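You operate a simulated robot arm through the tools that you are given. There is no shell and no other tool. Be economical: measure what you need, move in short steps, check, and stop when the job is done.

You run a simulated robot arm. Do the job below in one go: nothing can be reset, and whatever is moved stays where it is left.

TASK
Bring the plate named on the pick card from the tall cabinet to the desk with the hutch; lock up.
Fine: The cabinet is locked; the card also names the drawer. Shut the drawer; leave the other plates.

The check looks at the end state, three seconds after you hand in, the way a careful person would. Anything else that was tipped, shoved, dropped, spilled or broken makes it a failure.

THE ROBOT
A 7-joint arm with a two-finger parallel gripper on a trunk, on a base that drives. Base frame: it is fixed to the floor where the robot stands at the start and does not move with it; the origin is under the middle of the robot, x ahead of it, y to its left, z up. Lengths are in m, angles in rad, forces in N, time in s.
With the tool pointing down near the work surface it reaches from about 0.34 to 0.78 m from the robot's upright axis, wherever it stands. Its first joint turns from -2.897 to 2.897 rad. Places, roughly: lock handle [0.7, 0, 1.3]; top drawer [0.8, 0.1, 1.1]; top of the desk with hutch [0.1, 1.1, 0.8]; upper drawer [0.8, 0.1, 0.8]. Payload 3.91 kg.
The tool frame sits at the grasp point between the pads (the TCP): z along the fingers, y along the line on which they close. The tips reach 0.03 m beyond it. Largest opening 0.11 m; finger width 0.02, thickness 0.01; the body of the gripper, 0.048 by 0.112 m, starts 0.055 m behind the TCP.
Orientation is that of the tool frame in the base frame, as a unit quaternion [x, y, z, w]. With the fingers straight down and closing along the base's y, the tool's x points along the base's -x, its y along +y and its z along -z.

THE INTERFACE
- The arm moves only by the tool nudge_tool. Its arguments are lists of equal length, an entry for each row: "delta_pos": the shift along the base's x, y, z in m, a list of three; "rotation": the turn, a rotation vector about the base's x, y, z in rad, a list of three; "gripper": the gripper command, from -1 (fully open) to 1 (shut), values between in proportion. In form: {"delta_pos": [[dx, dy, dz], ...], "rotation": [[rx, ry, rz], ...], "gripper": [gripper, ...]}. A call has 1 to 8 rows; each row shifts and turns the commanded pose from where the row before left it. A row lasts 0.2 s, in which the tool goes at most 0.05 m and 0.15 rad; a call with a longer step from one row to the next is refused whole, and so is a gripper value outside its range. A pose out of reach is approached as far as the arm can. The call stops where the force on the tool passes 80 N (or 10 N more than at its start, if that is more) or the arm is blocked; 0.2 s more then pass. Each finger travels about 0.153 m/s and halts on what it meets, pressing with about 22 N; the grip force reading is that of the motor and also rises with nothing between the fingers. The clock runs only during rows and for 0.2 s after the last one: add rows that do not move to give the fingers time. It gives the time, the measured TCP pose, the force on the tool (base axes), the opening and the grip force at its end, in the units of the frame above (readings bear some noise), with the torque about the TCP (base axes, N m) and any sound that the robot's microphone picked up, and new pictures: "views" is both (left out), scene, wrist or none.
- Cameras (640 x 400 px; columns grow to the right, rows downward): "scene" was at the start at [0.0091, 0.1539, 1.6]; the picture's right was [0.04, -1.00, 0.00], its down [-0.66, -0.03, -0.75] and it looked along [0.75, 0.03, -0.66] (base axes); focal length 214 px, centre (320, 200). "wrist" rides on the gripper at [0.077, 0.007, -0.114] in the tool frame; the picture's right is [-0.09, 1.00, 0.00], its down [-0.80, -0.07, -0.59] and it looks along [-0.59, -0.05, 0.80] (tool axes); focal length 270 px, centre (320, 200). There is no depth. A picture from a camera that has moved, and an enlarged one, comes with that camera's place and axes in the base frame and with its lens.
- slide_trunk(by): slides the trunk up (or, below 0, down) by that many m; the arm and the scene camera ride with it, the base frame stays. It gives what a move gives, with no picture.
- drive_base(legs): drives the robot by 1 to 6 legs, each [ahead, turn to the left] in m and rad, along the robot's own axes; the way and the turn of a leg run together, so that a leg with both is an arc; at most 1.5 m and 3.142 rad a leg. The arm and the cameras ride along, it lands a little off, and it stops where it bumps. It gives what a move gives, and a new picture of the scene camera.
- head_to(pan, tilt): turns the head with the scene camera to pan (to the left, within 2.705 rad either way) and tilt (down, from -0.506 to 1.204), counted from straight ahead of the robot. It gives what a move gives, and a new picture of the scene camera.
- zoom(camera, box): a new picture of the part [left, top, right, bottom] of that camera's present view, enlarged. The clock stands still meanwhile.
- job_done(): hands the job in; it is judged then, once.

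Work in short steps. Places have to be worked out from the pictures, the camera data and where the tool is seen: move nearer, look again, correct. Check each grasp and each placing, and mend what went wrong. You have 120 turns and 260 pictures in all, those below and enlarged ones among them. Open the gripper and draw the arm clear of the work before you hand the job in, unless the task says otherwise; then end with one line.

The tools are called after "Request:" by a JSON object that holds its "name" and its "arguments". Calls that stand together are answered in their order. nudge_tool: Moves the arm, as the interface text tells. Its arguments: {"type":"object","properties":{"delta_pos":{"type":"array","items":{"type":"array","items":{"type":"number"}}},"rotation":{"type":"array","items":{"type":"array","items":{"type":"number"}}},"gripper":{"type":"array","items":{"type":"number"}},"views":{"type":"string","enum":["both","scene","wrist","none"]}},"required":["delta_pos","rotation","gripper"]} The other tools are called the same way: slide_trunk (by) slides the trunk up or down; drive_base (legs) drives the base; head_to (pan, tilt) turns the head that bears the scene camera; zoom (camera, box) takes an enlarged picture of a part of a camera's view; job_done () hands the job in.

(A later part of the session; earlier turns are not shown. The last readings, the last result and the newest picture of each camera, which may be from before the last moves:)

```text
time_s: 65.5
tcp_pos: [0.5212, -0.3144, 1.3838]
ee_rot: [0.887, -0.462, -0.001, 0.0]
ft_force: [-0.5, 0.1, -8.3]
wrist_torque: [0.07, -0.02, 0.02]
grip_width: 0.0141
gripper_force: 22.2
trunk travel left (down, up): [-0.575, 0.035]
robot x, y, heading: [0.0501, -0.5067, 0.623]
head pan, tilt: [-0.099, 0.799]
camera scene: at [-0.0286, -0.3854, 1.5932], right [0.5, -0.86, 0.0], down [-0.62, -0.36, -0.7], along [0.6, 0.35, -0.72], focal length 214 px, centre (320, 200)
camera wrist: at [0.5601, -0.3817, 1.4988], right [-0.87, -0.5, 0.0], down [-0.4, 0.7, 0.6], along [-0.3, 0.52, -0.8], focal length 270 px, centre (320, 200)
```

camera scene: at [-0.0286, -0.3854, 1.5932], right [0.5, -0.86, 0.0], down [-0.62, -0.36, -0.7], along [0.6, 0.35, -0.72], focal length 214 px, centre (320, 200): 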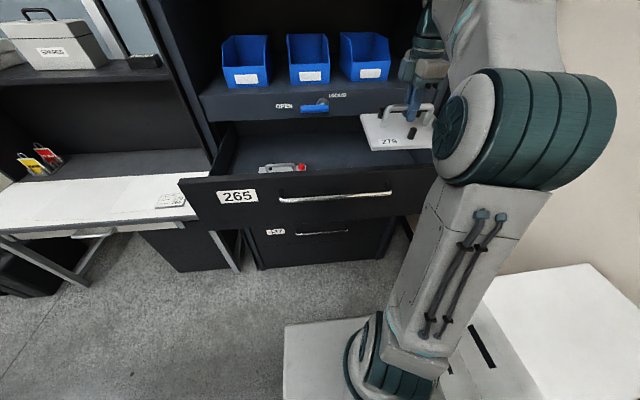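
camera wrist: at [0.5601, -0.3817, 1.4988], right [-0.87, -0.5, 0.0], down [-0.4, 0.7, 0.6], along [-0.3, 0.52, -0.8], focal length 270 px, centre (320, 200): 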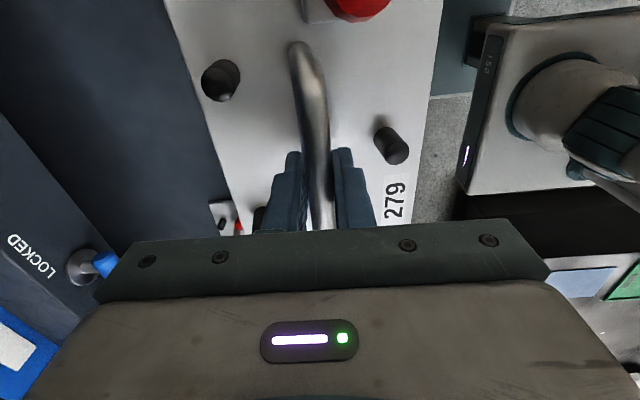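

The plate has cleared the drawer. The desk's free surface lies about l=0.24–1.3, D=0.5–0.85 (z≈0.8), parallel to the cabinet. I tuck the plate nearer, then drive back, left along the front, and up to the desk.

Request:
{"name": "nudge_tool", "arguments": {"delta_pos": [[-0.028, 0.004, 0.01], [-0.028, 0.004, 0.01], [-0.028, 0.004, 0.01], [-0.028, 0.005, 0]], "rotation": [[0, 0, 0], [0, 0, 0], [0, 0, 0], [0, 0, 0]], "gripper": [1, 1, 1, 1], "views": "none"}}

Request:
{"name": "drive_base", "arguments": {"legs": [[-0.22, 0], [0, 1.57]]}}

Request:
{"name": "head_to", "arguments": {"pan": -0.2, "tilt": 0.65}}

```text
time_s: 66.5
tcp_pos: [0.4111, -0.2967, 1.4124]
ee_rot: [0.887, -0.462, -0.001, 0.0]
ft_force: [0.2, -0.4, -9.0]
wrist_torque: [0.08, 0.02, -0.03]
grip_width: 0.0137
gripper_force: 22.0
trunk travel left (down, up): [-0.575, 0.035]
robot x, y, heading: [0.0513, -0.5024, 0.624]
head pan, tilt: [-0.099, 0.799]
```

```text
time_s: 69.7
tcp_pos: [0.1436, -0.3176, 1.4103]
ee_rot: [0.952, -0.307, -0.003, 0.002]
ft_force: [0.0, -0.2, -9.4]
wrist_torque: [0.02, 0.05, 0.0]
grip_width: 0.0138
gripper_force: 21.7
trunk travel left (down, up): [-0.575, 0.035]
robot x, y, heading: [-0.1259, -0.63, 0.956]
head pan, tilt: [-0.099, 0.799]
stopped in leg 2: the robot was blocked; the commanded pose is now the measured one
camera scene: at [-0.2406, -0.546, 1.5932], right [0.76, -0.65, 0.0], down [-0.47, -0.54, -0.7], along [0.45, 0.53, -0.72], focal length 214 px, centre (320, 200)
```

scene: 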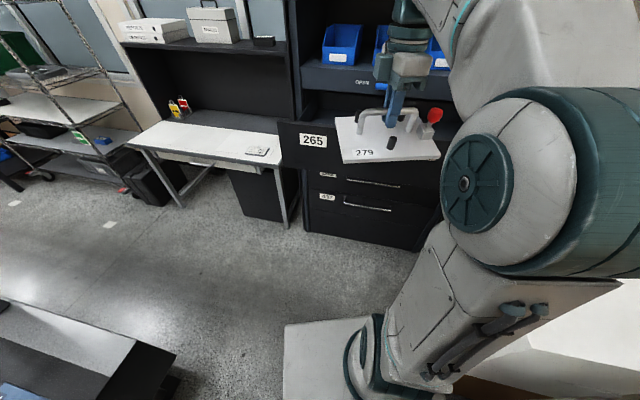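

```text
time_s: 70.3
tcp_pos: [0.1436, -0.3168, 1.4104]
ee_rot: [0.952, -0.307, -0.002, 0.0]
ft_force: [-0.5, 0.2, -9.1]
wrist_torque: [-0.01, 0.03, -0.01]
grip_width: 0.0138
gripper_force: 21.9
trunk travel left (down, up): [-0.575, 0.035]
robot x, y, heading: [-0.1257, -0.6334, 0.96]
head pan, tilt: [-0.201, 0.649]
camera scene: at [-0.2308, -0.5476, 1.6058], right [0.69, -0.73, 0.0], down [-0.44, -0.42, -0.8], along [0.58, 0.55, -0.61], focal length 214 px, centre (320, 200)
```

scene: 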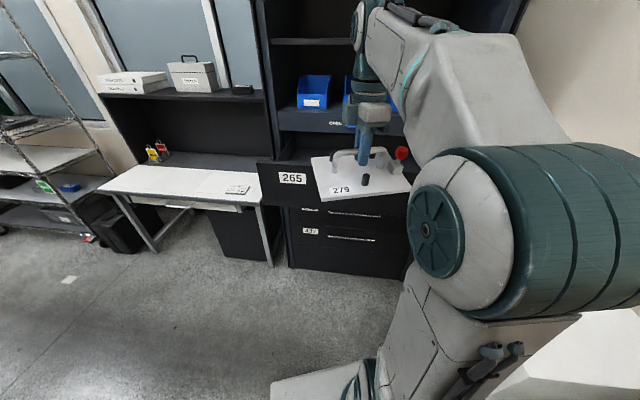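

The turn was blocked, most likely my rear right corner against the dark cabinet behind. I drive forward a little first and then turn left, well clear of it, and head along the front of the desk.

Request:
{"name": "drive_base", "arguments": {"legs": [[0.25, 0], [0, 1.025]]}}

```text
time_s: 74.8
tcp_pos: [-0.1172, -0.0317, 1.4116]
ee_rot: [0.979, 0.204, -0.001, 0.002]
ft_force: [-0.8, -0.3, -9.6]
wrist_torque: [-0.05, 0.02, -0.02]
grip_width: 0.0137
gripper_force: 22.5
trunk travel left (down, up): [-0.575, 0.035]
robot x, y, heading: [0.0119, -0.4273, 1.997]
head pan, tilt: [-0.201, 0.649]
camera scene: at [-0.1088, -0.4729, 1.6058], right [0.98, 0.22, 0.0], down [0.13, -0.59, -0.8], along [-0.18, 0.78, -0.6], focal length 214 px, centre (320, 200)
```

scene: 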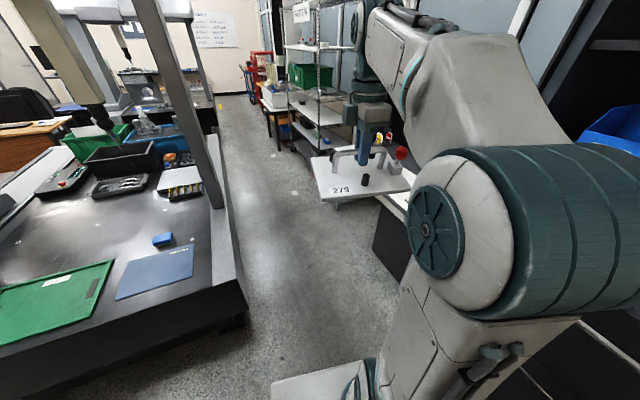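

There is a workbench opposite, so the aisle is about 1 m wide. I'll drive along it roughly parallel to the desk and reach out to the right, with no need to turn the base square.

Request:
{"name": "drive_base", "arguments": {"legs": [[0, -0.05], [0.88, 0]]}}

Request:
{"name": "head_to", "arguments": {"pan": -1.0, "tilt": 0.8}}

```text
time_s: 79.8
tcp_pos: [-0.4157, 0.7958, 1.4117]
ee_rot: [0.984, 0.178, -0.002, 0.003]
ft_force: [0.0, 0.0, -10.0]
wrist_torque: [-0.03, 0.06, 0.04]
grip_width: 0.0137
gripper_force: 21.8
trunk travel left (down, up): [-0.575, 0.035]
robot x, y, heading: [-0.3069, 0.3945, 1.94]
head pan, tilt: [-0.201, 0.649]
camera scene: at [-0.4306, 0.3557, 1.6058], right [0.99, 0.17, 0.0], down [0.1, -0.6, -0.8], along [-0.13, 0.78, -0.61], focal length 214 px, centre (320, 200)
```

scene: 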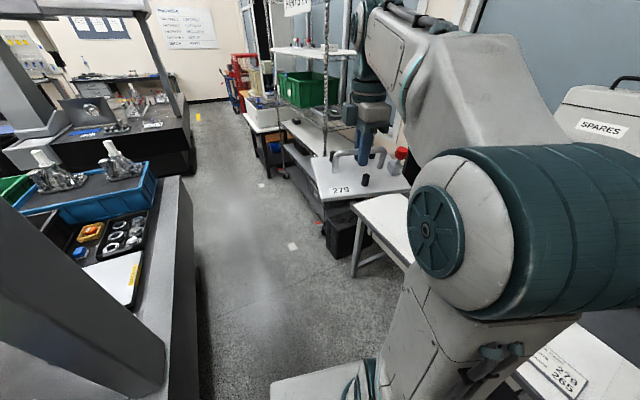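

```text
time_s: 81.0
tcp_pos: [-0.4153, 0.7958, 1.4108]
ee_rot: [0.984, 0.178, -0.002, 0.002]
ft_force: [0.7, -0.2, -9.2]
wrist_torque: [-0.03, 0.04, -0.03]
grip_width: 0.0136
gripper_force: 21.7
trunk travel left (down, up): [-0.575, 0.035]
robot x, y, heading: [-0.302, 0.3942, 1.939]
head pan, tilt: [-1.0, 0.799]
camera scene: at [-0.3683, 0.335, 1.5933], right [0.81, -0.59, 0.0], down [-0.42, -0.58, -0.7], along [0.41, 0.56, -0.72], focal length 214 px, centre (320, 200)
```

scene: 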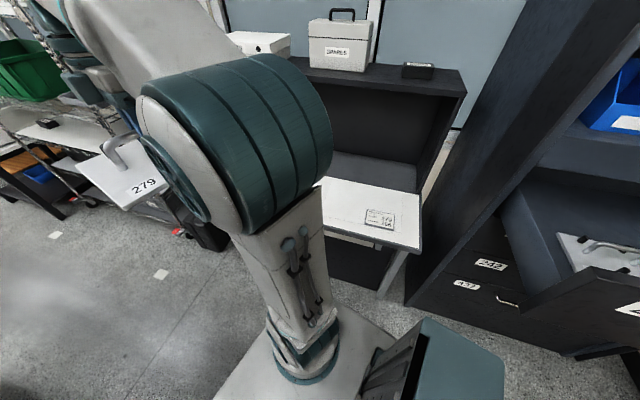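

The robot stands parallel to the desk, and the card is at D≈0.61, l≈0.41. I'll place the plate at about (0.096, 0.915), clear of the card, swinging the arm right in steps with the plate turned parallel to the desk.

Request:
{"name": "nudge_tool", "arguments": {"delta_pos": [[0.0465, 0.0108, 0], [0.0465, 0.0108, 0], [0.0465, 0.0108, 0], [0.0465, 0.0108, 0], [0.0465, 0.0108, 0], [0.0465, 0.0108, 0]], "rotation": [[0, 0, -0.117], [0, 0, -0.117], [0, 0, -0.117], [0, 0, -0.117], [0, 0, -0.117], [0, 0, -0.117]], "gripper": [1, 1, 1, 1, 1, 1], "views": "scene"}}

Request:
{"name": "nudge_tool", "arguments": {"delta_pos": [[0.0465, 0.0108, 0], [0.0465, 0.0108, 0], [0.0465, 0.0108, 0], [0.0465, 0.0108, 0], [0.0465, 0.0108, 0]], "rotation": [[0, 0, -0.117], [0, 0, -0.117], [0, 0, -0.117], [0, 0, -0.117], [0, 0, -0.117]], "gripper": [1, 1, 1, 1, 1]}}

```text
time_s: 82.4
tcp_pos: [-0.1352, 0.8623, 1.4108]
ee_rot: [0.985, -0.172, -0.003, 0.003]
ft_force: [-0.1, -1.0, -10.0]
wrist_torque: [0.03, 0.08, -0.01]
grip_width: 0.0137
gripper_force: 22.3
trunk travel left (down, up): [-0.575, 0.035]
robot x, y, heading: [-0.3045, 0.3959, 1.941]
head pan, tilt: [-1.0, 0.799]
camera scene: at [-0.3658, 0.3362, 1.5934], right [0.81, -0.59, 0.0], down [-0.42, -0.58, -0.7], along [0.41, 0.56, -0.72], focal length 214 px, centre (320, 200)
```

scene: 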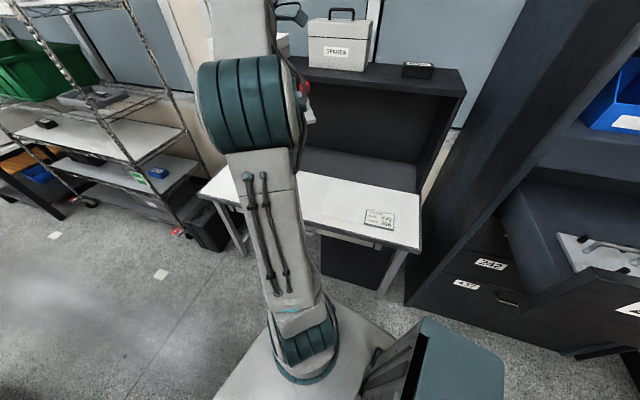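

```text
time_s: 83.6
tcp_pos: [0.058, 0.8768, 1.3772]
ee_rot: [0.894, -0.449, -0.003, 0.002]
ft_force: [1.1, 1.4, -9.8]
wrist_torque: [0.02, 0.01, 0.01]
grip_width: 0.0138
gripper_force: 22.2
out of reach, approached as far as the arm can: row 3, 4, 5
trunk travel left (down, up): [-0.575, 0.035]
robot x, y, heading: [-0.3035, 0.3934, 1.939]
head pan, tilt: [-1.0, 0.799]
camera scene: at [-0.364, 0.3369, 1.5935], right [0.81, -0.59, 0.0], down [-0.42, -0.58, -0.69], along [0.41, 0.56, -0.72], focal length 214 px, centre (320, 200)
camera wrist: at [0.0982, 0.8107, 1.4919], right [-0.85, -0.52, 0.0], down [-0.42, 0.68, 0.6], along [-0.32, 0.51, -0.8], focal length 270 px, centre (320, 200)
```

scene: 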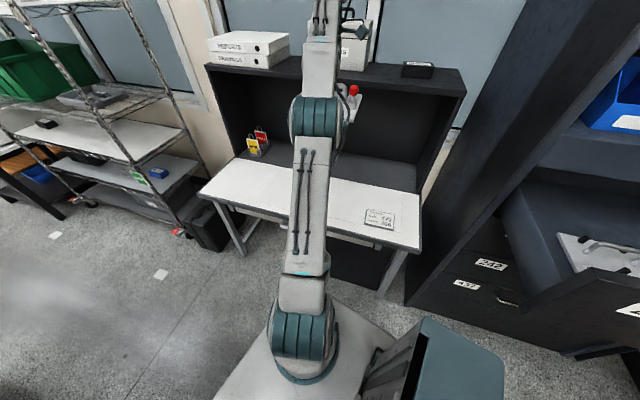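
wrist: 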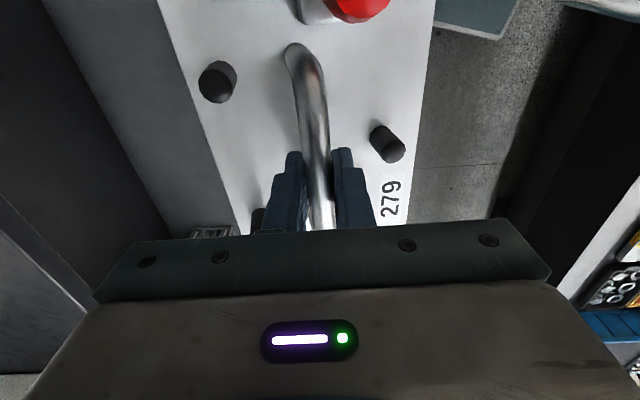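

The plate is over the desk's front part. I lower the trunk 0.3 m, bringing the plate to about z=1.03 at its underside.

Request:
{"name": "slide_trunk", "arguments": {"by": -0.3}}

Request:
{"name": "head_to", "arguments": {"pan": -1.0, "tilt": 0.6}}

```text
time_s: 86.6
tcp_pos: [0.0539, 0.8753, 1.0779]
ee_rot: [0.894, -0.447, -0.001, -0.001]
ft_force: [-0.8, 0.3, -10.2]
wrist_torque: [0.08, 0.01, 0.0]
grip_width: 0.0138
gripper_force: 21.8
trunk travel left (down, up): [-0.275, 0.335]
robot x, y, heading: [-0.3052, 0.3917, 1.94]
head pan, tilt: [-1.0, 0.799]
```

```text
time_s: 87.3
tcp_pos: [0.0545, 0.8756, 1.0785]
ee_rot: [0.894, -0.448, -0.002, 0.0]
ft_force: [-0.3, -0.8, -9.4]
wrist_torque: [0.03, 0.02, 0.0]
grip_width: 0.0137
gripper_force: 21.7
trunk travel left (down, up): [-0.275, 0.335]
robot x, y, heading: [-0.3061, 0.3972, 1.937]
head pan, tilt: [-1.0, 0.6]
camera scene: at [-0.3628, 0.3412, 1.3101], right [0.81, -0.59, 0.0], down [-0.33, -0.46, -0.82], along [0.49, 0.67, -0.57], focal length 214 px, centre (320, 200)
```

scene: 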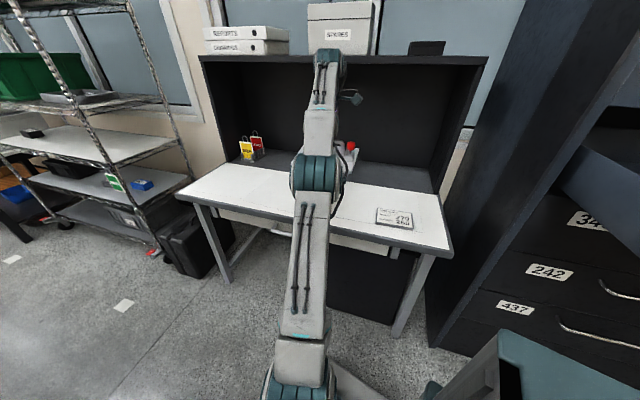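

From two views the desk top is at z≈0.81. I move 4 cm further in each of x and y and descend to TCP 0.90.

Request:
{"name": "nudge_tool", "arguments": {"delta_pos": [[0.013, 0.013, -0.035], [0.013, 0.013, -0.035], [0.014, 0.013, -0.035], [0, 0, -0.04], [0, 0, -0.03]], "rotation": [[0, 0, 0], [0, 0, 0], [0, 0, 0], [0, 0, 0], [0, 0, 0]], "gripper": [1, 1, 1, 1, 1]}}

Request:
{"name": "zoom", "arguments": {"camera": "scene", "box": [240, 120, 400, 220]}}

```text
time_s: 88.5
tcp_pos: [0.0933, 0.9141, 0.9022]
ee_rot: [0.894, -0.448, -0.002, 0.0]
ft_force: [-1.1, -1.1, -9.3]
wrist_torque: [0.06, 0.03, 0.0]
grip_width: 0.0136
gripper_force: 22.3
trunk travel left (down, up): [-0.275, 0.335]
robot x, y, heading: [-0.3034, 0.3908, 1.939]
head pan, tilt: [-1.0, 0.6]
camera scene: at [-0.3627, 0.3413, 1.3102], right [0.81, -0.59, 0.0], down [-0.33, -0.46, -0.82], along [0.49, 0.67, -0.57], focal length 214 px, centre (320, 200)
camera wrist: at [0.1343, 0.8484, 1.018], right [-0.85, -0.53, 0.0], down [-0.42, 0.68, 0.6], along [-0.32, 0.51, -0.8], focal length 270 px, centre (320, 200)
```

scene: 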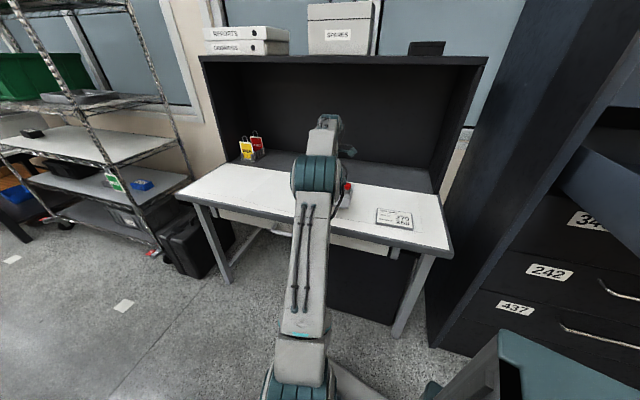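
wrist: 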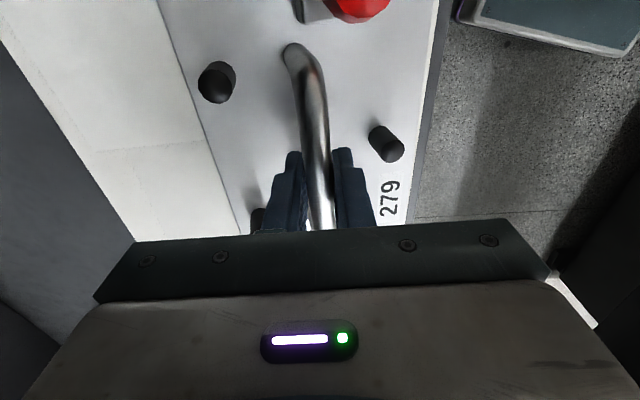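

```text
4.00 times, centred on (320, 170) of scene
camera zoom: at [-0.3627, 0.3413, 1.3102], right [0.81, -0.59, 0.0], down [-0.33, -0.46, -0.82], along [0.49, 0.67, -0.57], focal length 858 px, centre (320, 320)
```

zoom: 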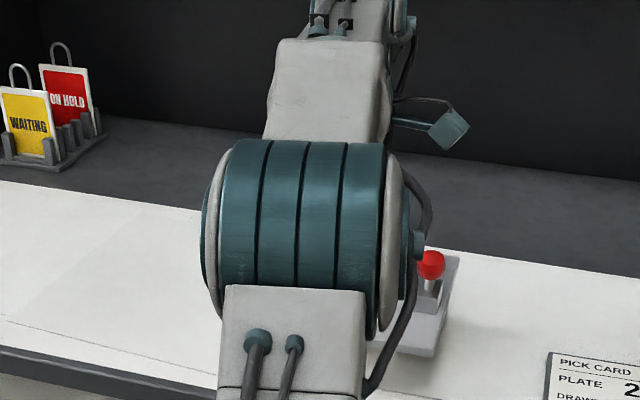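

The plate would sit only ~2.6 cm from the desk's front edge, so I move 6 cm further in, then lower slowly.

Request:
{"name": "nudge_tool", "arguments": {"delta_pos": [[0.024, 0.018, 0], [0.024, 0.018, 0], [0, 0, -0.015], [0, 0, -0.01], [0, 0, -0.006]], "rotation": [[0, 0, 0], [0, 0, 0], [0, 0, 0], [0, 0, 0], [0, 0, 0]], "gripper": [1, 1, 1, 1, 1]}}

Request:
{"name": "zoom", "arguments": {"camera": "scene", "box": [280, 140, 440, 240]}}

```text
time_s: 89.7
tcp_pos: [0.1359, 0.9437, 0.8693]
ee_rot: [0.894, -0.448, -0.002, 0.0]
ft_force: [0.1, 0.0, -9.2]
wrist_torque: [0.06, 0.03, -0.03]
grip_width: 0.0137
gripper_force: 22.3
out of reach, approached as far as the arm can: row 2
trunk travel left (down, up): [-0.275, 0.335]
robot x, y, heading: [-0.3064, 0.3935, 1.942]
head pan, tilt: [-1.0, 0.6]
camera scene: at [-0.3626, 0.3414, 1.3102], right [0.81, -0.59, 0.0], down [-0.33, -0.46, -0.82], along [0.49, 0.67, -0.57], focal length 214 px, centre (320, 200)
camera wrist: at [0.1767, 0.878, 0.9842], right [-0.85, -0.53, 0.0], down [-0.42, 0.68, 0.6], along [-0.32, 0.51, -0.8], focal length 270 px, centre (320, 200)
```

scene: 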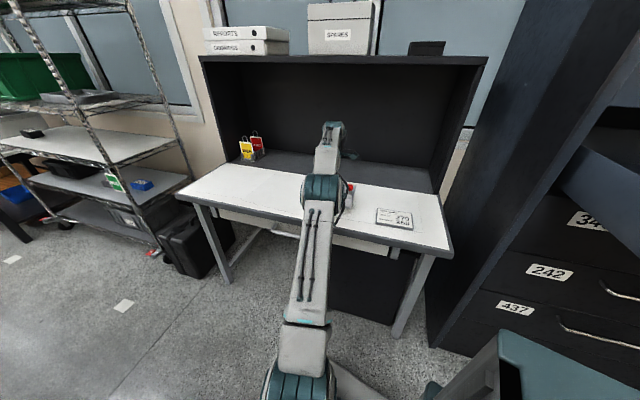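
wrist: 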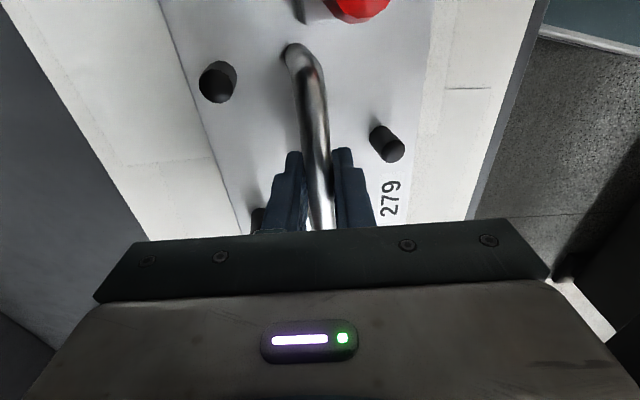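

```text
4.00 times, centred on (360, 190) of scene
camera zoom: at [-0.3626, 0.3414, 1.3102], right [0.81, -0.59, 0.0], down [-0.33, -0.46, -0.82], along [0.49, 0.67, -0.57], focal length 858 px, centre (160, 240)
```

zoom: 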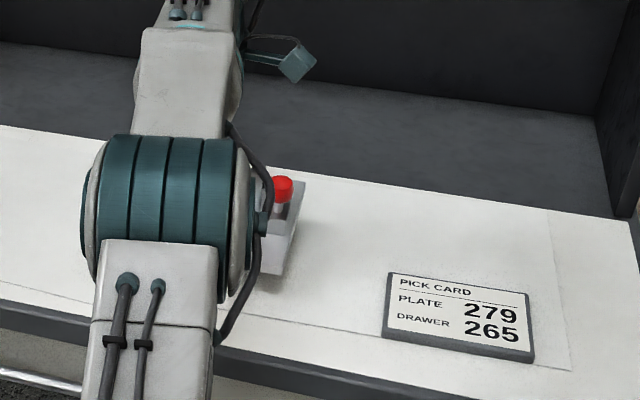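

Well centred on the white surface. I lower in very small steps until the weight transfers.

Request:
{"name": "nudge_tool", "arguments": {"delta_pos": [[0, 0, -0.005], [0, 0, -0.005], [0, 0, -0.004]], "rotation": [[0, 0, 0], [0, 0, 0], [0, 0, 0]], "gripper": [1, 1, 1], "views": "wrist"}}

```text
time_s: 90.5
tcp_pos: [0.1356, 0.9433, 0.855]
ee_rot: [0.894, -0.448, -0.002, 0.001]
ft_force: [-0.2, 1.3, -9.9]
wrist_torque: [0.05, 0.04, 0.01]
grip_width: 0.014
gripper_force: 22.3
trunk travel left (down, up): [-0.275, 0.335]
robot x, y, heading: [-0.3052, 0.3964, 1.943]
head pan, tilt: [-1.0, 0.6]
camera wrist: at [0.1766, 0.8777, 0.97], right [-0.85, -0.53, 0.0], down [-0.42, 0.68, 0.6], along [-0.32, 0.51, -0.8], focal length 270 px, centre (320, 200)
```

wrist: 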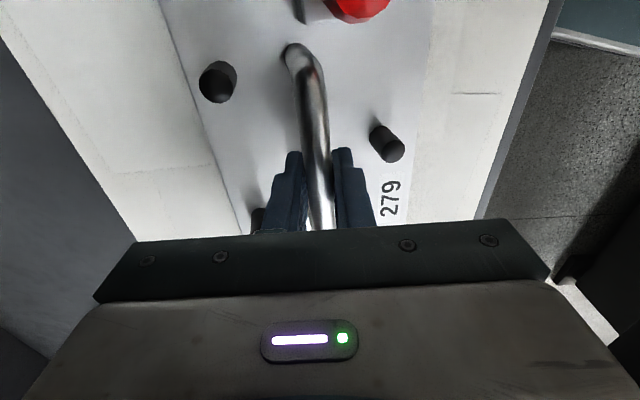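

Still hanging free (−9.9 N). I continue down.

Request:
{"name": "nudge_tool", "arguments": {"delta_pos": [[0, 0, -0.004], [0, 0, -0.004], [0, 0, -0.004]], "rotation": [[0, 0, 0], [0, 0, 0], [0, 0, 0]], "gripper": [1, 1, 1], "views": "none"}}

Request:
{"name": "nudge_tool", "arguments": {"delta_pos": [[0, 0, -0.003], [0, 0, -0.003]], "rotation": [[0, 0, 0], [0, 0, 0]], "gripper": [1, 1], "views": "wrist"}}

```text
time_s: 91.3
tcp_pos: [0.1363, 0.9447, 0.8431]
ee_rot: [0.894, -0.448, -0.002, 0.0]
ft_force: [-0.1, -0.1, -9.6]
wrist_torque: [0.02, 0.04, -0.01]
grip_width: 0.0135
gripper_force: 21.7
trunk travel left (down, up): [-0.275, 0.335]
robot x, y, heading: [-0.3062, 0.3946, 1.946]
head pan, tilt: [-1.0, 0.6]
```

```text
time_s: 91.9
tcp_pos: [0.1358, 0.9437, 0.8365]
ee_rot: [0.894, -0.447, -0.002, -0.001]
ft_force: [0.0, -0.1, -9.5]
wrist_torque: [0.06, 0.01, 0.03]
grip_width: 0.0136
gripper_force: 22.3
trunk travel left (down, up): [-0.275, 0.335]
robot x, y, heading: [-0.3028, 0.3906, 1.936]
head pan, tilt: [-1.0, 0.6]
camera wrist: at [0.1765, 0.8779, 0.9521], right [-0.85, -0.53, 0.0], down [-0.42, 0.68, 0.6], along [-0.32, 0.51, -0.8], focal length 270 px, centre (320, 200)
```

wrist: 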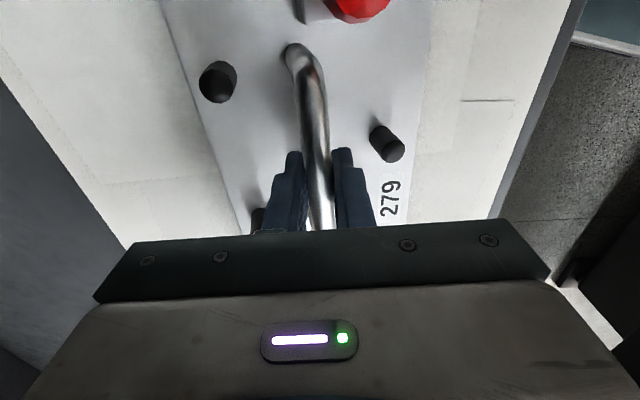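

Request:
{"name": "nudge_tool", "arguments": {"delta_pos": [[0, 0, -0.004], [0, 0, -0.003], [0, 0, -0.003]], "rotation": [[0, 0, 0], [0, 0, 0], [0, 0, 0]], "gripper": [1, 1, 1], "views": "none"}}

Request:
{"name": "nudge_tool", "arguments": {"delta_pos": [[0, 0, -0.003], [0, 0, -0.003]], "rotation": [[0, 0, 0], [0, 0, 0]], "gripper": [1, 1], "views": "both"}}

Request:
{"name": "zoom", "arguments": {"camera": "scene", "box": [300, 160, 420, 235]}}

```text
time_s: 92.7
tcp_pos: [0.1358, 0.9441, 0.8268]
ee_rot: [0.894, -0.447, -0.002, 0.0]
ft_force: [0.5, 1.1, -7.6]
wrist_torque: [0.01, 0.07, 0.04]
grip_width: 0.0137
gripper_force: 21.9
trunk travel left (down, up): [-0.275, 0.335]
robot x, y, heading: [-0.3044, 0.3932, 1.94]
head pan, tilt: [-1.0, 0.6]
```

```text
time_s: 93.3
tcp_pos: [0.1368, 0.9454, 0.8254]
ee_rot: [0.894, -0.448, -0.001, -0.004]
ft_force: [6.0, 6.3, 17.2]
wrist_torque: [-0.1, -0.14, 0.01]
grip_width: 0.0137
gripper_force: 22.5
trunk travel left (down, up): [-0.275, 0.335]
robot x, y, heading: [-0.3026, 0.3949, 1.939]
head pan, tilt: [-1.0, 0.6]
camera scene: at [-0.3639, 0.3399, 1.3105], right [0.81, -0.59, 0.0], down [-0.33, -0.46, -0.83], along [0.49, 0.67, -0.56], focal length 214 px, centre (320, 200)
camera wrist: at [0.1758, 0.8767, 0.9409], right [-0.85, -0.53, -0.01], down [-0.43, 0.68, 0.6], along [-0.31, 0.51, -0.8], focal length 270 px, centre (320, 200)
```

scene: 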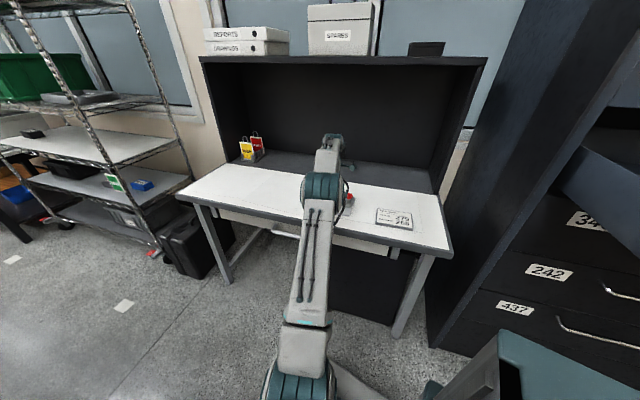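
wrist: 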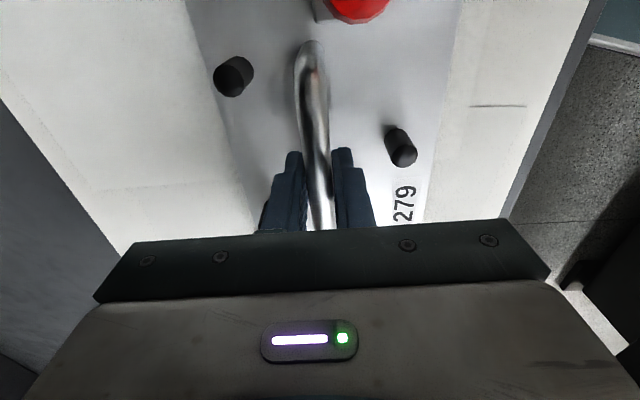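

```text
5.33 times, centred on (360, 198) of scene
camera zoom: at [-0.3639, 0.3399, 1.3105], right [0.81, -0.59, 0.0], down [-0.33, -0.46, -0.83], along [0.49, 0.67, -0.56], focal length 1144 px, centre (107, 213)
```

zoom: 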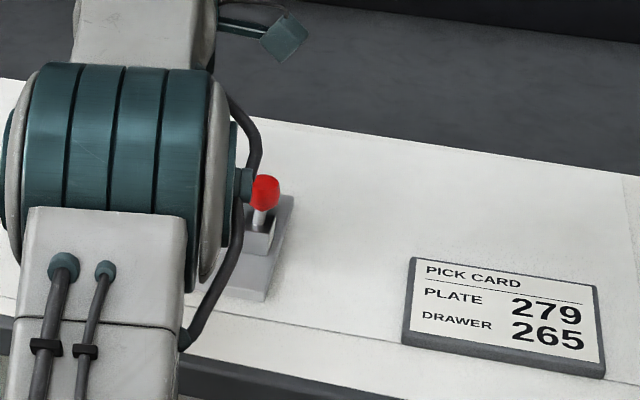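

The plate has touched down (weight off, slight press). I ease up 3 mm, open only to 36 mm because of the bumper, and lift straight off.

Request:
{"name": "nudge_tool", "arguments": {"delta_pos": [[0, 0, 0.003], [0, 0, 0], [0, 0, 0], [0, 0, 0]], "rotation": [[0, 0, 0], [0, 0, 0], [0, 0, 0], [0, 0, 0]], "gripper": [1, 0.345, 0.345, 0.345], "views": "wrist"}}

Request:
{"name": "nudge_tool", "arguments": {"delta_pos": [[0, 0, 0.01], [0, 0, 0.02], [0, 0, 0.03], [0, 0, 0.04], [0, 0, 0.04]], "rotation": [[0, 0, 0], [0, 0, 0], [0, 0, 0], [0, 0, 0], [0, 0, 0]], "gripper": [0.345, 0.345, 0.345, 0.345, 0.345], "views": "both"}}

```text
time_s: 94.3
tcp_pos: [0.1345, 0.9425, 0.8236]
ee_rot: [0.894, -0.448, -0.002, -0.001]
ft_force: [-0.4, 0.3, -0.7]
wrist_torque: [-0.01, 0.02, 0.0]
grip_width: 0.0364
gripper_force: 0.1
trunk travel left (down, up): [-0.275, 0.335]
robot x, y, heading: [-0.3079, 0.3973, 1.942]
head pan, tilt: [-1.0, 0.6]
camera wrist: at [0.176, 0.8772, 0.9395], right [-0.85, -0.53, 0.0], down [-0.42, 0.68, 0.6], along [-0.32, 0.51, -0.8], focal length 270 px, centre (320, 200)
```

wrist: 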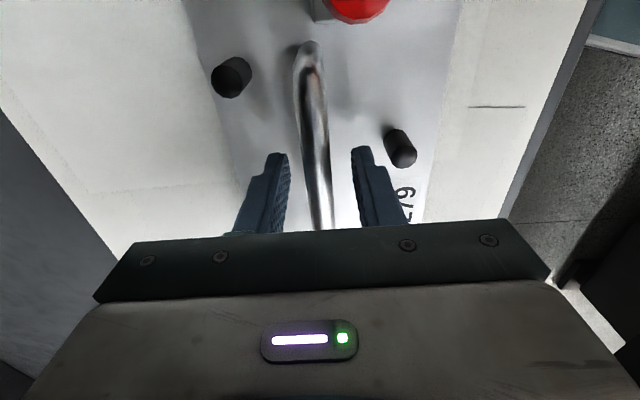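

```text
time_s: 95.5
tcp_pos: [0.1179, 0.9306, 0.9534]
ee_rot: [0.895, -0.447, -0.003, 0.001]
ft_force: [0.0, -0.1, -0.2]
wrist_torque: [-0.05, 0.05, -0.01]
grip_width: 0.0362
gripper_force: 0.0
out of reach, approached as far as the arm can: row 4, 5
trunk travel left (down, up): [-0.275, 0.335]
robot x, y, heading: [-0.3037, 0.398, 1.938]
head pan, tilt: [-1.0, 0.6]
camera scene: at [-0.3628, 0.3412, 1.3101], right [0.81, -0.59, 0.0], down [-0.33, -0.46, -0.82], along [0.49, 0.67, -0.57], focal length 214 px, centre (320, 200)
camera wrist: at [0.1593, 0.8648, 1.0682], right [-0.85, -0.53, 0.0], down [-0.42, 0.68, 0.6], along [-0.32, 0.51, -0.8], focal length 270 px, centre (320, 200)
```

scene: 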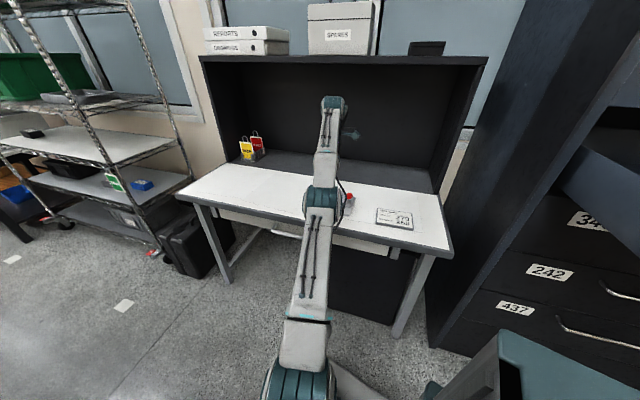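
wrist: 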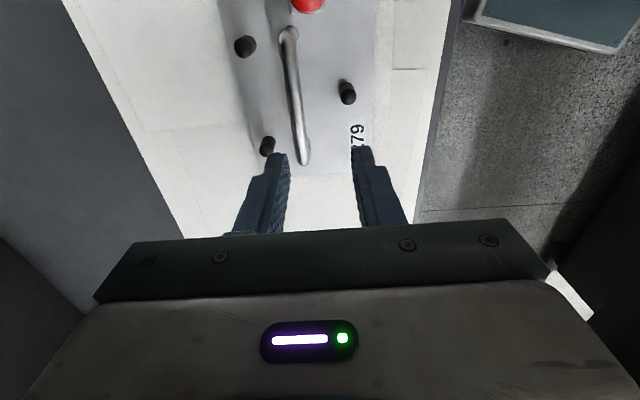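

Plate 279 lies flat and upright on the desk. I raise the trunk back and swing the arm forward again, turning the tool back to its travel pose.

Request:
{"name": "slide_trunk", "arguments": {"by": 0.3}}

Request:
{"name": "nudge_tool", "arguments": {"delta_pos": [[-0.0444, -0.0112, 0.0133], [-0.0444, -0.0112, 0.0133], [-0.0444, -0.0112, 0.0133], [-0.0444, -0.0112, 0.0133], [-0.0444, -0.0112, 0.0133], [-0.0444, -0.0112, 0.0133]], "rotation": [[0, 0, -0.022], [0, 0, -0.022], [0, 0, -0.022], [0, 0, -0.022], [0, 0, -0.022], [0, 0, -0.022]], "gripper": [0.345, 0.345, 0.345, 1, 1, 1], "views": "scene"}}

Request:
{"name": "nudge_tool", "arguments": {"delta_pos": [[-0.0444, -0.0112, 0.0133], [-0.0444, -0.0112, 0.0133], [-0.0444, -0.0112, 0.0133], [-0.0444, -0.0112, 0.0133], [-0.0444, -0.0112, 0.0133], [-0.0444, -0.0112, 0.0133]], "rotation": [[0, 0, -0.022], [0, 0, -0.022], [0, 0, -0.022], [0, 0, -0.022], [0, 0, -0.022], [0, 0, -0.022]], "gripper": [1, 1, 1, 1, 1, 1], "views": "scene"}}

```text
time_s: 98.5
tcp_pos: [0.1175, 0.9298, 1.2549]
ee_rot: [0.894, -0.448, -0.002, 0.0]
ft_force: [-0.1, -0.5, 0.5]
wrist_torque: [0.01, -0.01, -0.01]
grip_width: 0.036
gripper_force: 0.2
trunk travel left (down, up): [-0.575, 0.035]
robot x, y, heading: [-0.304, 0.3944, 1.943]
head pan, tilt: [-1.0, 0.6]
```

```text
time_s: 99.9
tcp_pos: [-0.1484, 0.8631, 1.3347]
ee_rot: [0.863, -0.505, -0.001, -0.001]
ft_force: [-0.3, 0.3, 0.1]
wrist_torque: [-0.01, -0.02, -0.01]
grip_width: 0.0003
gripper_force: 21.8
trunk travel left (down, up): [-0.575, 0.035]
robot x, y, heading: [-0.3041, 0.393, 1.942]
head pan, tilt: [-1.0, 0.6]
camera scene: at [-0.3646, 0.3397, 1.61], right [0.81, -0.59, 0.0], down [-0.33, -0.46, -0.83], along [0.49, 0.67, -0.56], focal length 214 px, centre (320, 200)
```

scene: 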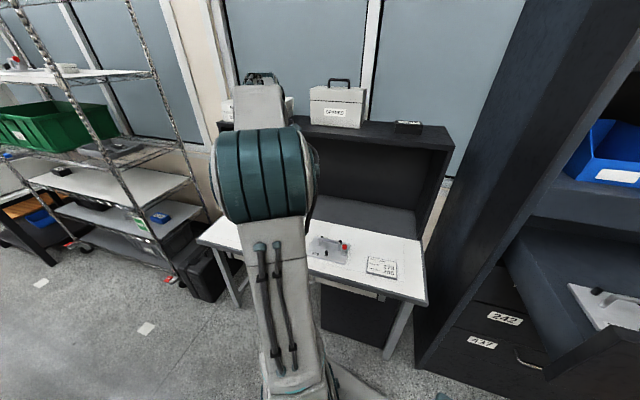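

```text
time_s: 101.3
tcp_pos: [-0.4144, 0.7953, 1.416]
ee_rot: [0.827, -0.561, -0.001, -0.001]
ft_force: [-0.2, 1.0, 0.0]
wrist_torque: [0.03, -0.01, -0.01]
grip_width: 0.0
gripper_force: 22.1
trunk travel left (down, up): [-0.575, 0.035]
robot x, y, heading: [-0.3024, 0.3937, 1.939]
head pan, tilt: [-1.0, 0.6]
camera scene: at [-0.3644, 0.3404, 1.61], right [0.81, -0.59, 0.0], down [-0.33, -0.46, -0.83], along [0.49, 0.67, -0.56], focal length 214 px, centre (320, 200)
```

scene: 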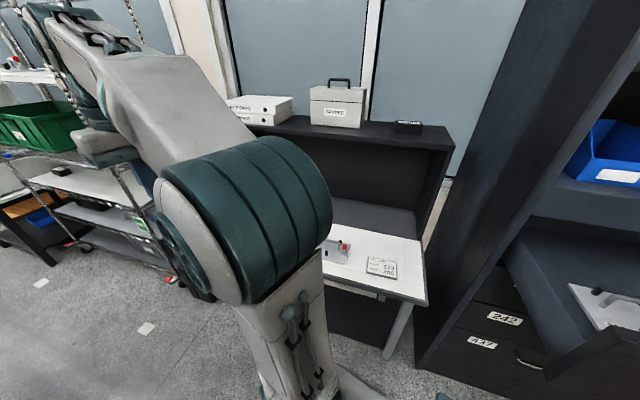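

I drive back the way I came, turn to face the cabinet and back off from the open drawer.

Request:
{"name": "drive_base", "arguments": {"legs": [[-0.88, 0], [0, -1.305]]}}

Request:
{"name": "head_to", "arguments": {"pan": 0.0, "tilt": 0.6}}

```text
time_s: 109.2
tcp_pos: [0.3718, -0.2138, 1.4149]
ee_rot: [-0.317, 0.948, 0.002, 0.001]
ft_force: [-0.2, 0.5, 0.0]
wrist_torque: [0.0, -0.01, 0.01]
grip_width: 0.0
gripper_force: 22.2
trunk travel left (down, up): [-0.575, 0.035]
robot x, y, heading: [0.0122, -0.4266, 0.637]
head pan, tilt: [-1.0, 0.6]
camera scene: at [-0.0542, -0.3806, 1.6101], right [-0.36, -0.93, 0.0], down [-0.53, 0.2, -0.83], along [0.77, -0.29, -0.56], focal length 214 px, centre (320, 200)
```

scene: 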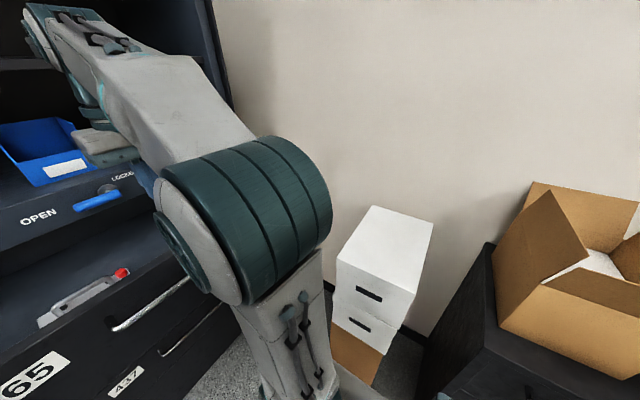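

```text
time_s: 110.5
tcp_pos: [0.3716, -0.2144, 1.4156]
ee_rot: [-0.316, 0.949, 0.002, 0.001]
ft_force: [0.4, -0.3, -0.4]
wrist_torque: [-0.03, 0.03, 0.01]
grip_width: 0.0
gripper_force: 21.7
trunk travel left (down, up): [-0.575, 0.035]
robot x, y, heading: [0.0076, -0.4224, 0.633]
head pan, tilt: [0.0, 0.6]
camera scene: at [-0.0656, -0.2965, 1.6101], right [0.59, -0.81, 0.0], down [-0.46, -0.33, -0.83], along [0.66, 0.49, -0.56], focal length 214 px, centre (320, 200)
```

scene: 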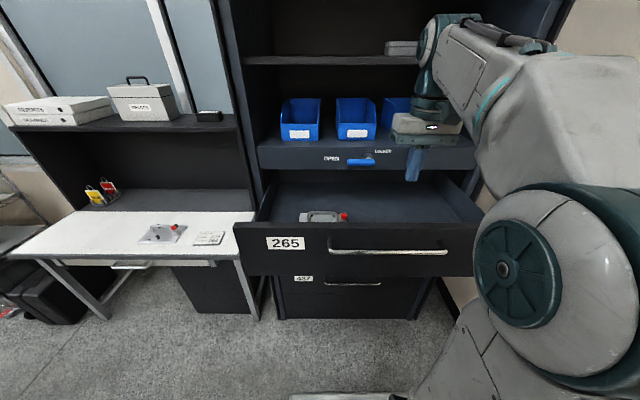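

The drawer bar is at D≈0.184, l≈-0.39, z≈1.157. I back off 0.25 m and then pitch the closed gripper to horizontal for pushing the drawer front just below the bar.

Request:
{"name": "drive_base", "arguments": {"legs": [[-0.25, 0]]}}

Request:
{"name": "nudge_tool", "arguments": {"delta_pos": [[0.0093, 0.0068, -0.01], [0.0093, 0.0068, -0.01], [0.0093, 0.0068, -0.01], [0.0093, 0.0068, -0.01], [0.0093, 0.0068, -0.01], [0.0093, 0.0068, -0.01]], "rotation": [[0.0845, -0.1151, 0], [0.0845, -0.1151, 0], [0.0845, -0.1151, 0], [0.0845, -0.1151, 0], [0.0845, -0.1151, 0], [0.0845, -0.1151, 0]], "gripper": [1, 1, 1, 1, 1, 1], "views": "none"}}

Request:
{"name": "nudge_tool", "arguments": {"delta_pos": [[0.0093, 0.0068, -0.01], [0.0093, 0.0068, -0.01], [0.0093, 0.0068, -0.01], [0.0093, 0.0068, -0.01], [0.0093, 0.0068, -0.01]], "rotation": [[0.0845, -0.1151, 0], [0.0845, -0.1151, 0], [0.0845, -0.1151, 0], [0.0845, -0.1151, 0], [0.0845, -0.1151, 0]], "gripper": [1, 1, 1, 1, 1]}}

```text
time_s: 112.3
tcp_pos: [0.1695, -0.3635, 1.4154]
ee_rot: [-0.316, 0.949, 0.0, 0.003]
ft_force: [1.1, -1.2, 0.5]
wrist_torque: [-0.03, -0.03, 0.02]
grip_width: 0.0002
gripper_force: 22.2
trunk travel left (down, up): [-0.575, 0.035]
robot x, y, heading: [-0.1917, -0.5754, 0.638]
head pan, tilt: [0.0, 0.6]
camera scene: at [-0.2686, -0.4458, 1.6101], right [0.59, -0.81, 0.0], down [-0.45, -0.33, -0.83], along [0.67, 0.49, -0.56], focal length 214 px, centre (320, 200)
```

scene: 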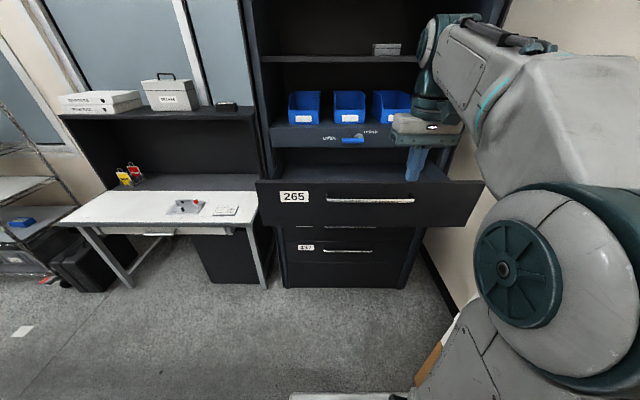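

```text
time_s: 113.7
tcp_pos: [0.226, -0.3233, 1.3544]
ee_rot: [-0.287, 0.862, 0.128, 0.398]
ft_force: [0.2, -0.2, -0.9]
wrist_torque: [0.0, 0.02, -0.01]
grip_width: 0.0
gripper_force: 22.0
trunk travel left (down, up): [-0.575, 0.035]
robot x, y, heading: [-0.1877, -0.5769, 0.639]
head pan, tilt: [0.0, 0.6]
```

```text
time_s: 114.9
tcp_pos: [0.2731, -0.2875, 1.3046]
ee_rot: [-0.224, 0.669, 0.218, 0.674]
ft_force: [0.8, 0.4, -0.6]
wrist_torque: [0.02, -0.02, 0.0]
grip_width: 0.0002
gripper_force: 21.9
trunk travel left (down, up): [-0.575, 0.035]
robot x, y, heading: [-0.191, -0.5725, 0.634]
head pan, tilt: [0.0, 0.6]
camera scene: at [-0.2674, -0.4437, 1.61], right [0.59, -0.81, 0.0], down [-0.46, -0.34, -0.82], along [0.66, 0.49, -0.57], focal length 214 px, centre (320, 200)
camera wrist: at [0.1766, -0.3509, 1.2285], right [-0.59, 0.8, 0.08], down [-0.44, -0.4, 0.8], along [0.67, 0.44, 0.6], focal length 270 px, centre (320, 200)
```

scene: 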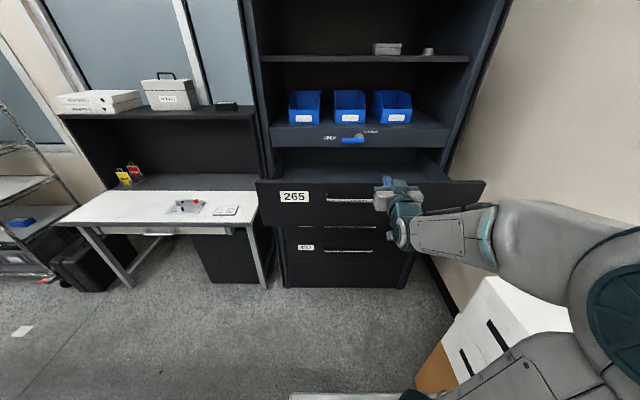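
wrist: 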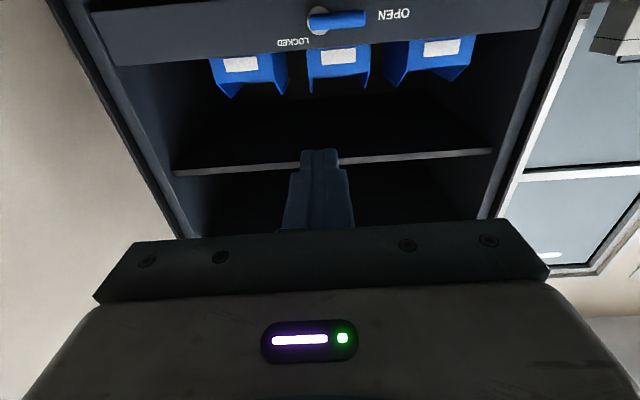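

The tool is level at D≈0.05, in line with the drawer centre. I lower it to z≈1.12, below the bar height, staying in front.

Request:
{"name": "nudge_tool", "arguments": {"delta_pos": [[0, 0, -0.046], [0, 0, -0.046], [0, 0, -0.046], [0, 0, -0.046]], "rotation": [[0, 0, 0], [0, 0, 0], [0, 0, 0], [0, 0, 0]], "gripper": [1, 1, 1, 1]}}

Request:
{"name": "zoom", "arguments": {"camera": "scene", "box": [250, 150, 490, 300]}}

```text
time_s: 115.9
tcp_pos: [0.2738, -0.2854, 1.1199]
ee_rot: [-0.224, 0.67, 0.218, 0.674]
ft_force: [-0.3, 0.5, -0.8]
wrist_torque: [-0.01, 0.0, 0.0]
grip_width: 0.0001
gripper_force: 21.4
trunk travel left (down, up): [-0.575, 0.035]
robot x, y, heading: [-0.1924, -0.5719, 0.631]
head pan, tilt: [0.0, 0.6]
camera scene: at [-0.2672, -0.4436, 1.61], right [0.59, -0.81, 0.0], down [-0.46, -0.34, -0.82], along [0.66, 0.49, -0.57], focal length 214 px, centre (320, 200)
camera wrist: at [0.1794, -0.3492, 1.0442], right [-0.59, 0.8, 0.08], down [-0.44, -0.4, 0.8], along [0.67, 0.44, 0.59], focal length 270 px, centre (320, 200)
```

scene: 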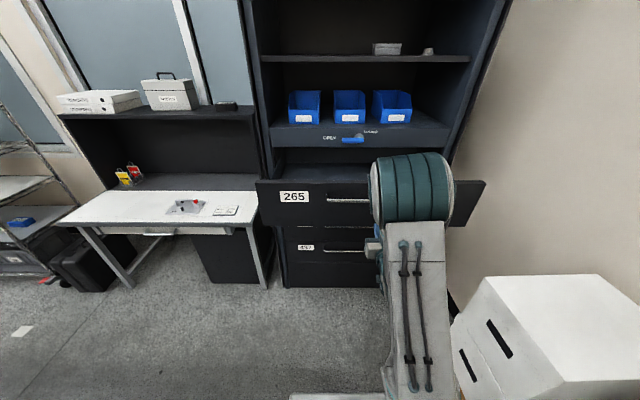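
wrist: 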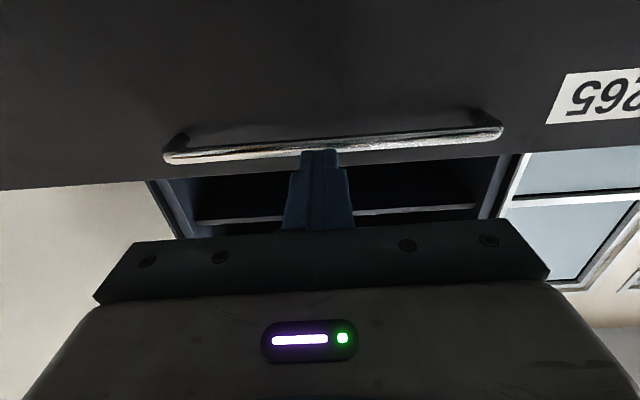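

```text
2.67 times, centred on (370, 225) of scene
camera zoom: at [-0.2672, -0.4436, 1.61], right [0.59, -0.81, 0.0], down [-0.46, -0.34, -0.82], along [0.66, 0.49, -0.57], focal length 572 px, centre (187, 133)
```

zoom: 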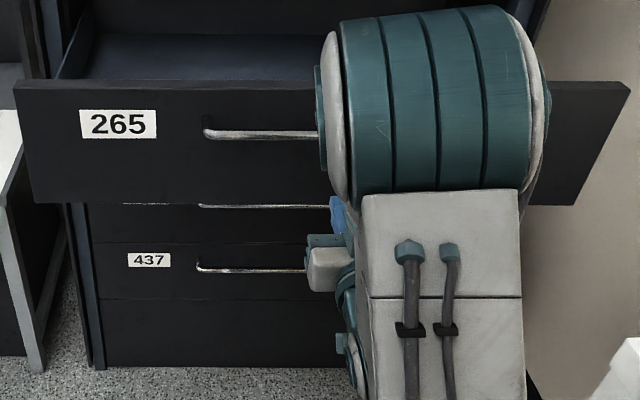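

The fingers are lined up below the bar. I advance to touch the drawer front.

Request:
{"name": "nudge_tool", "arguments": {"delta_pos": [[0.03, 0.022, 0], [0.03, 0.022, 0], [0.024, 0.018, 0], [0.016, 0.012, 0], [0.016, 0.012, 0]], "rotation": [[0, 0, 0], [0, 0, 0], [0, 0, 0], [0, 0, 0], [0, 0, 0]], "gripper": [1, 1, 1, 1, 1]}}

```text
time_s: 117.1
tcp_pos: [0.3897, -0.2026, 1.1196]
ee_rot: [-0.223, 0.67, 0.216, 0.675]
ft_force: [0.3, 1.2, -0.5]
wrist_torque: [0.02, 0.01, 0.02]
grip_width: 0.0001
gripper_force: 21.7
trunk travel left (down, up): [-0.575, 0.035]
robot x, y, heading: [-0.1891, -0.5728, 0.63]
head pan, tilt: [0.0, 0.6]
camera scene: at [-0.2674, -0.445, 1.6101], right [0.59, -0.81, 0.0], down [-0.46, -0.33, -0.82], along [0.66, 0.49, -0.57], focal length 214 px, centre (320, 200)
camera wrist: at [0.2929, -0.2654, 1.044], right [-0.59, 0.8, 0.08], down [-0.44, -0.4, 0.8], along [0.67, 0.44, 0.6], focal length 270 px, centre (320, 200)
```

scene: 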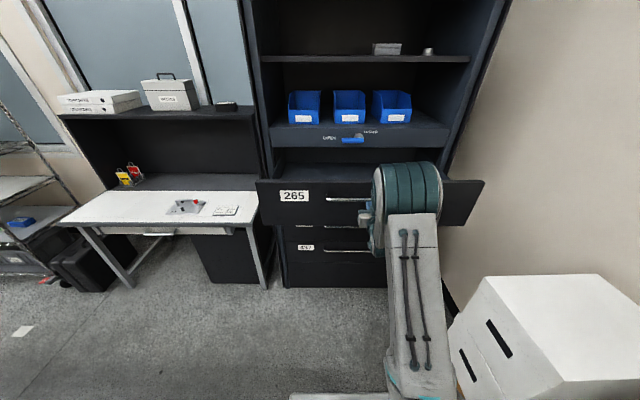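
wrist: 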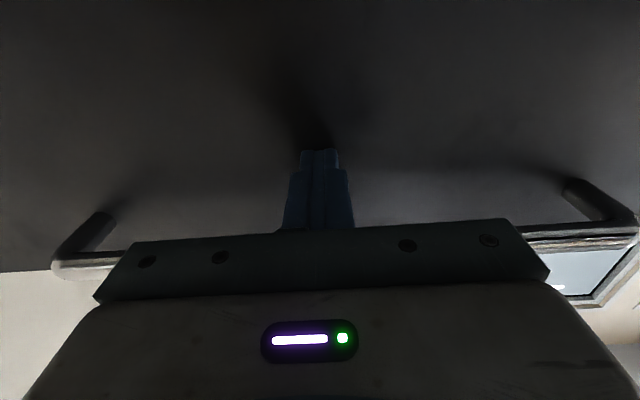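

The tips are about at the panel. I push slowly by arm first.

Request:
{"name": "nudge_tool", "arguments": {"delta_pos": [[0.01, 0.0074, 0], [0.012, 0.0089, 0], [0.012, 0.0089, 0], [0.012, 0.0089, 0], [0.012, 0.0089, 0], [0.012, 0.0089, 0]], "rotation": [[0, 0, 0], [0, 0, 0], [0, 0, 0], [0, 0, 0], [0, 0, 0], [0, 0, 0]], "gripper": [1, 1, 1, 1, 1, 1], "views": "scene"}}

```text
time_s: 118.5
tcp_pos: [0.4581, -0.1489, 1.1204]
ee_rot: [-0.225, 0.669, 0.218, 0.674]
ft_force: [-0.3, 0.5, 1.0]
wrist_torque: [0.0, -0.01, -0.02]
grip_width: 0.0
gripper_force: 22.2
trunk travel left (down, up): [-0.575, 0.035]
robot x, y, heading: [-0.1927, -0.5759, 0.635]
head pan, tilt: [0.0, 0.6]
camera scene: at [-0.2673, -0.4445, 1.6101], right [0.59, -0.81, 0.0], down [-0.46, -0.34, -0.82], along [0.66, 0.49, -0.57], focal length 214 px, centre (320, 200)
```

scene: 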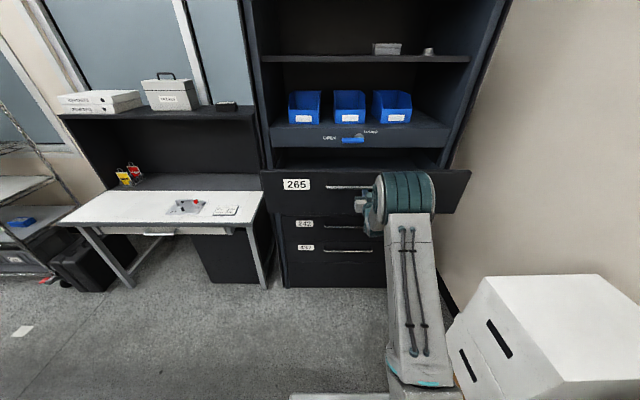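

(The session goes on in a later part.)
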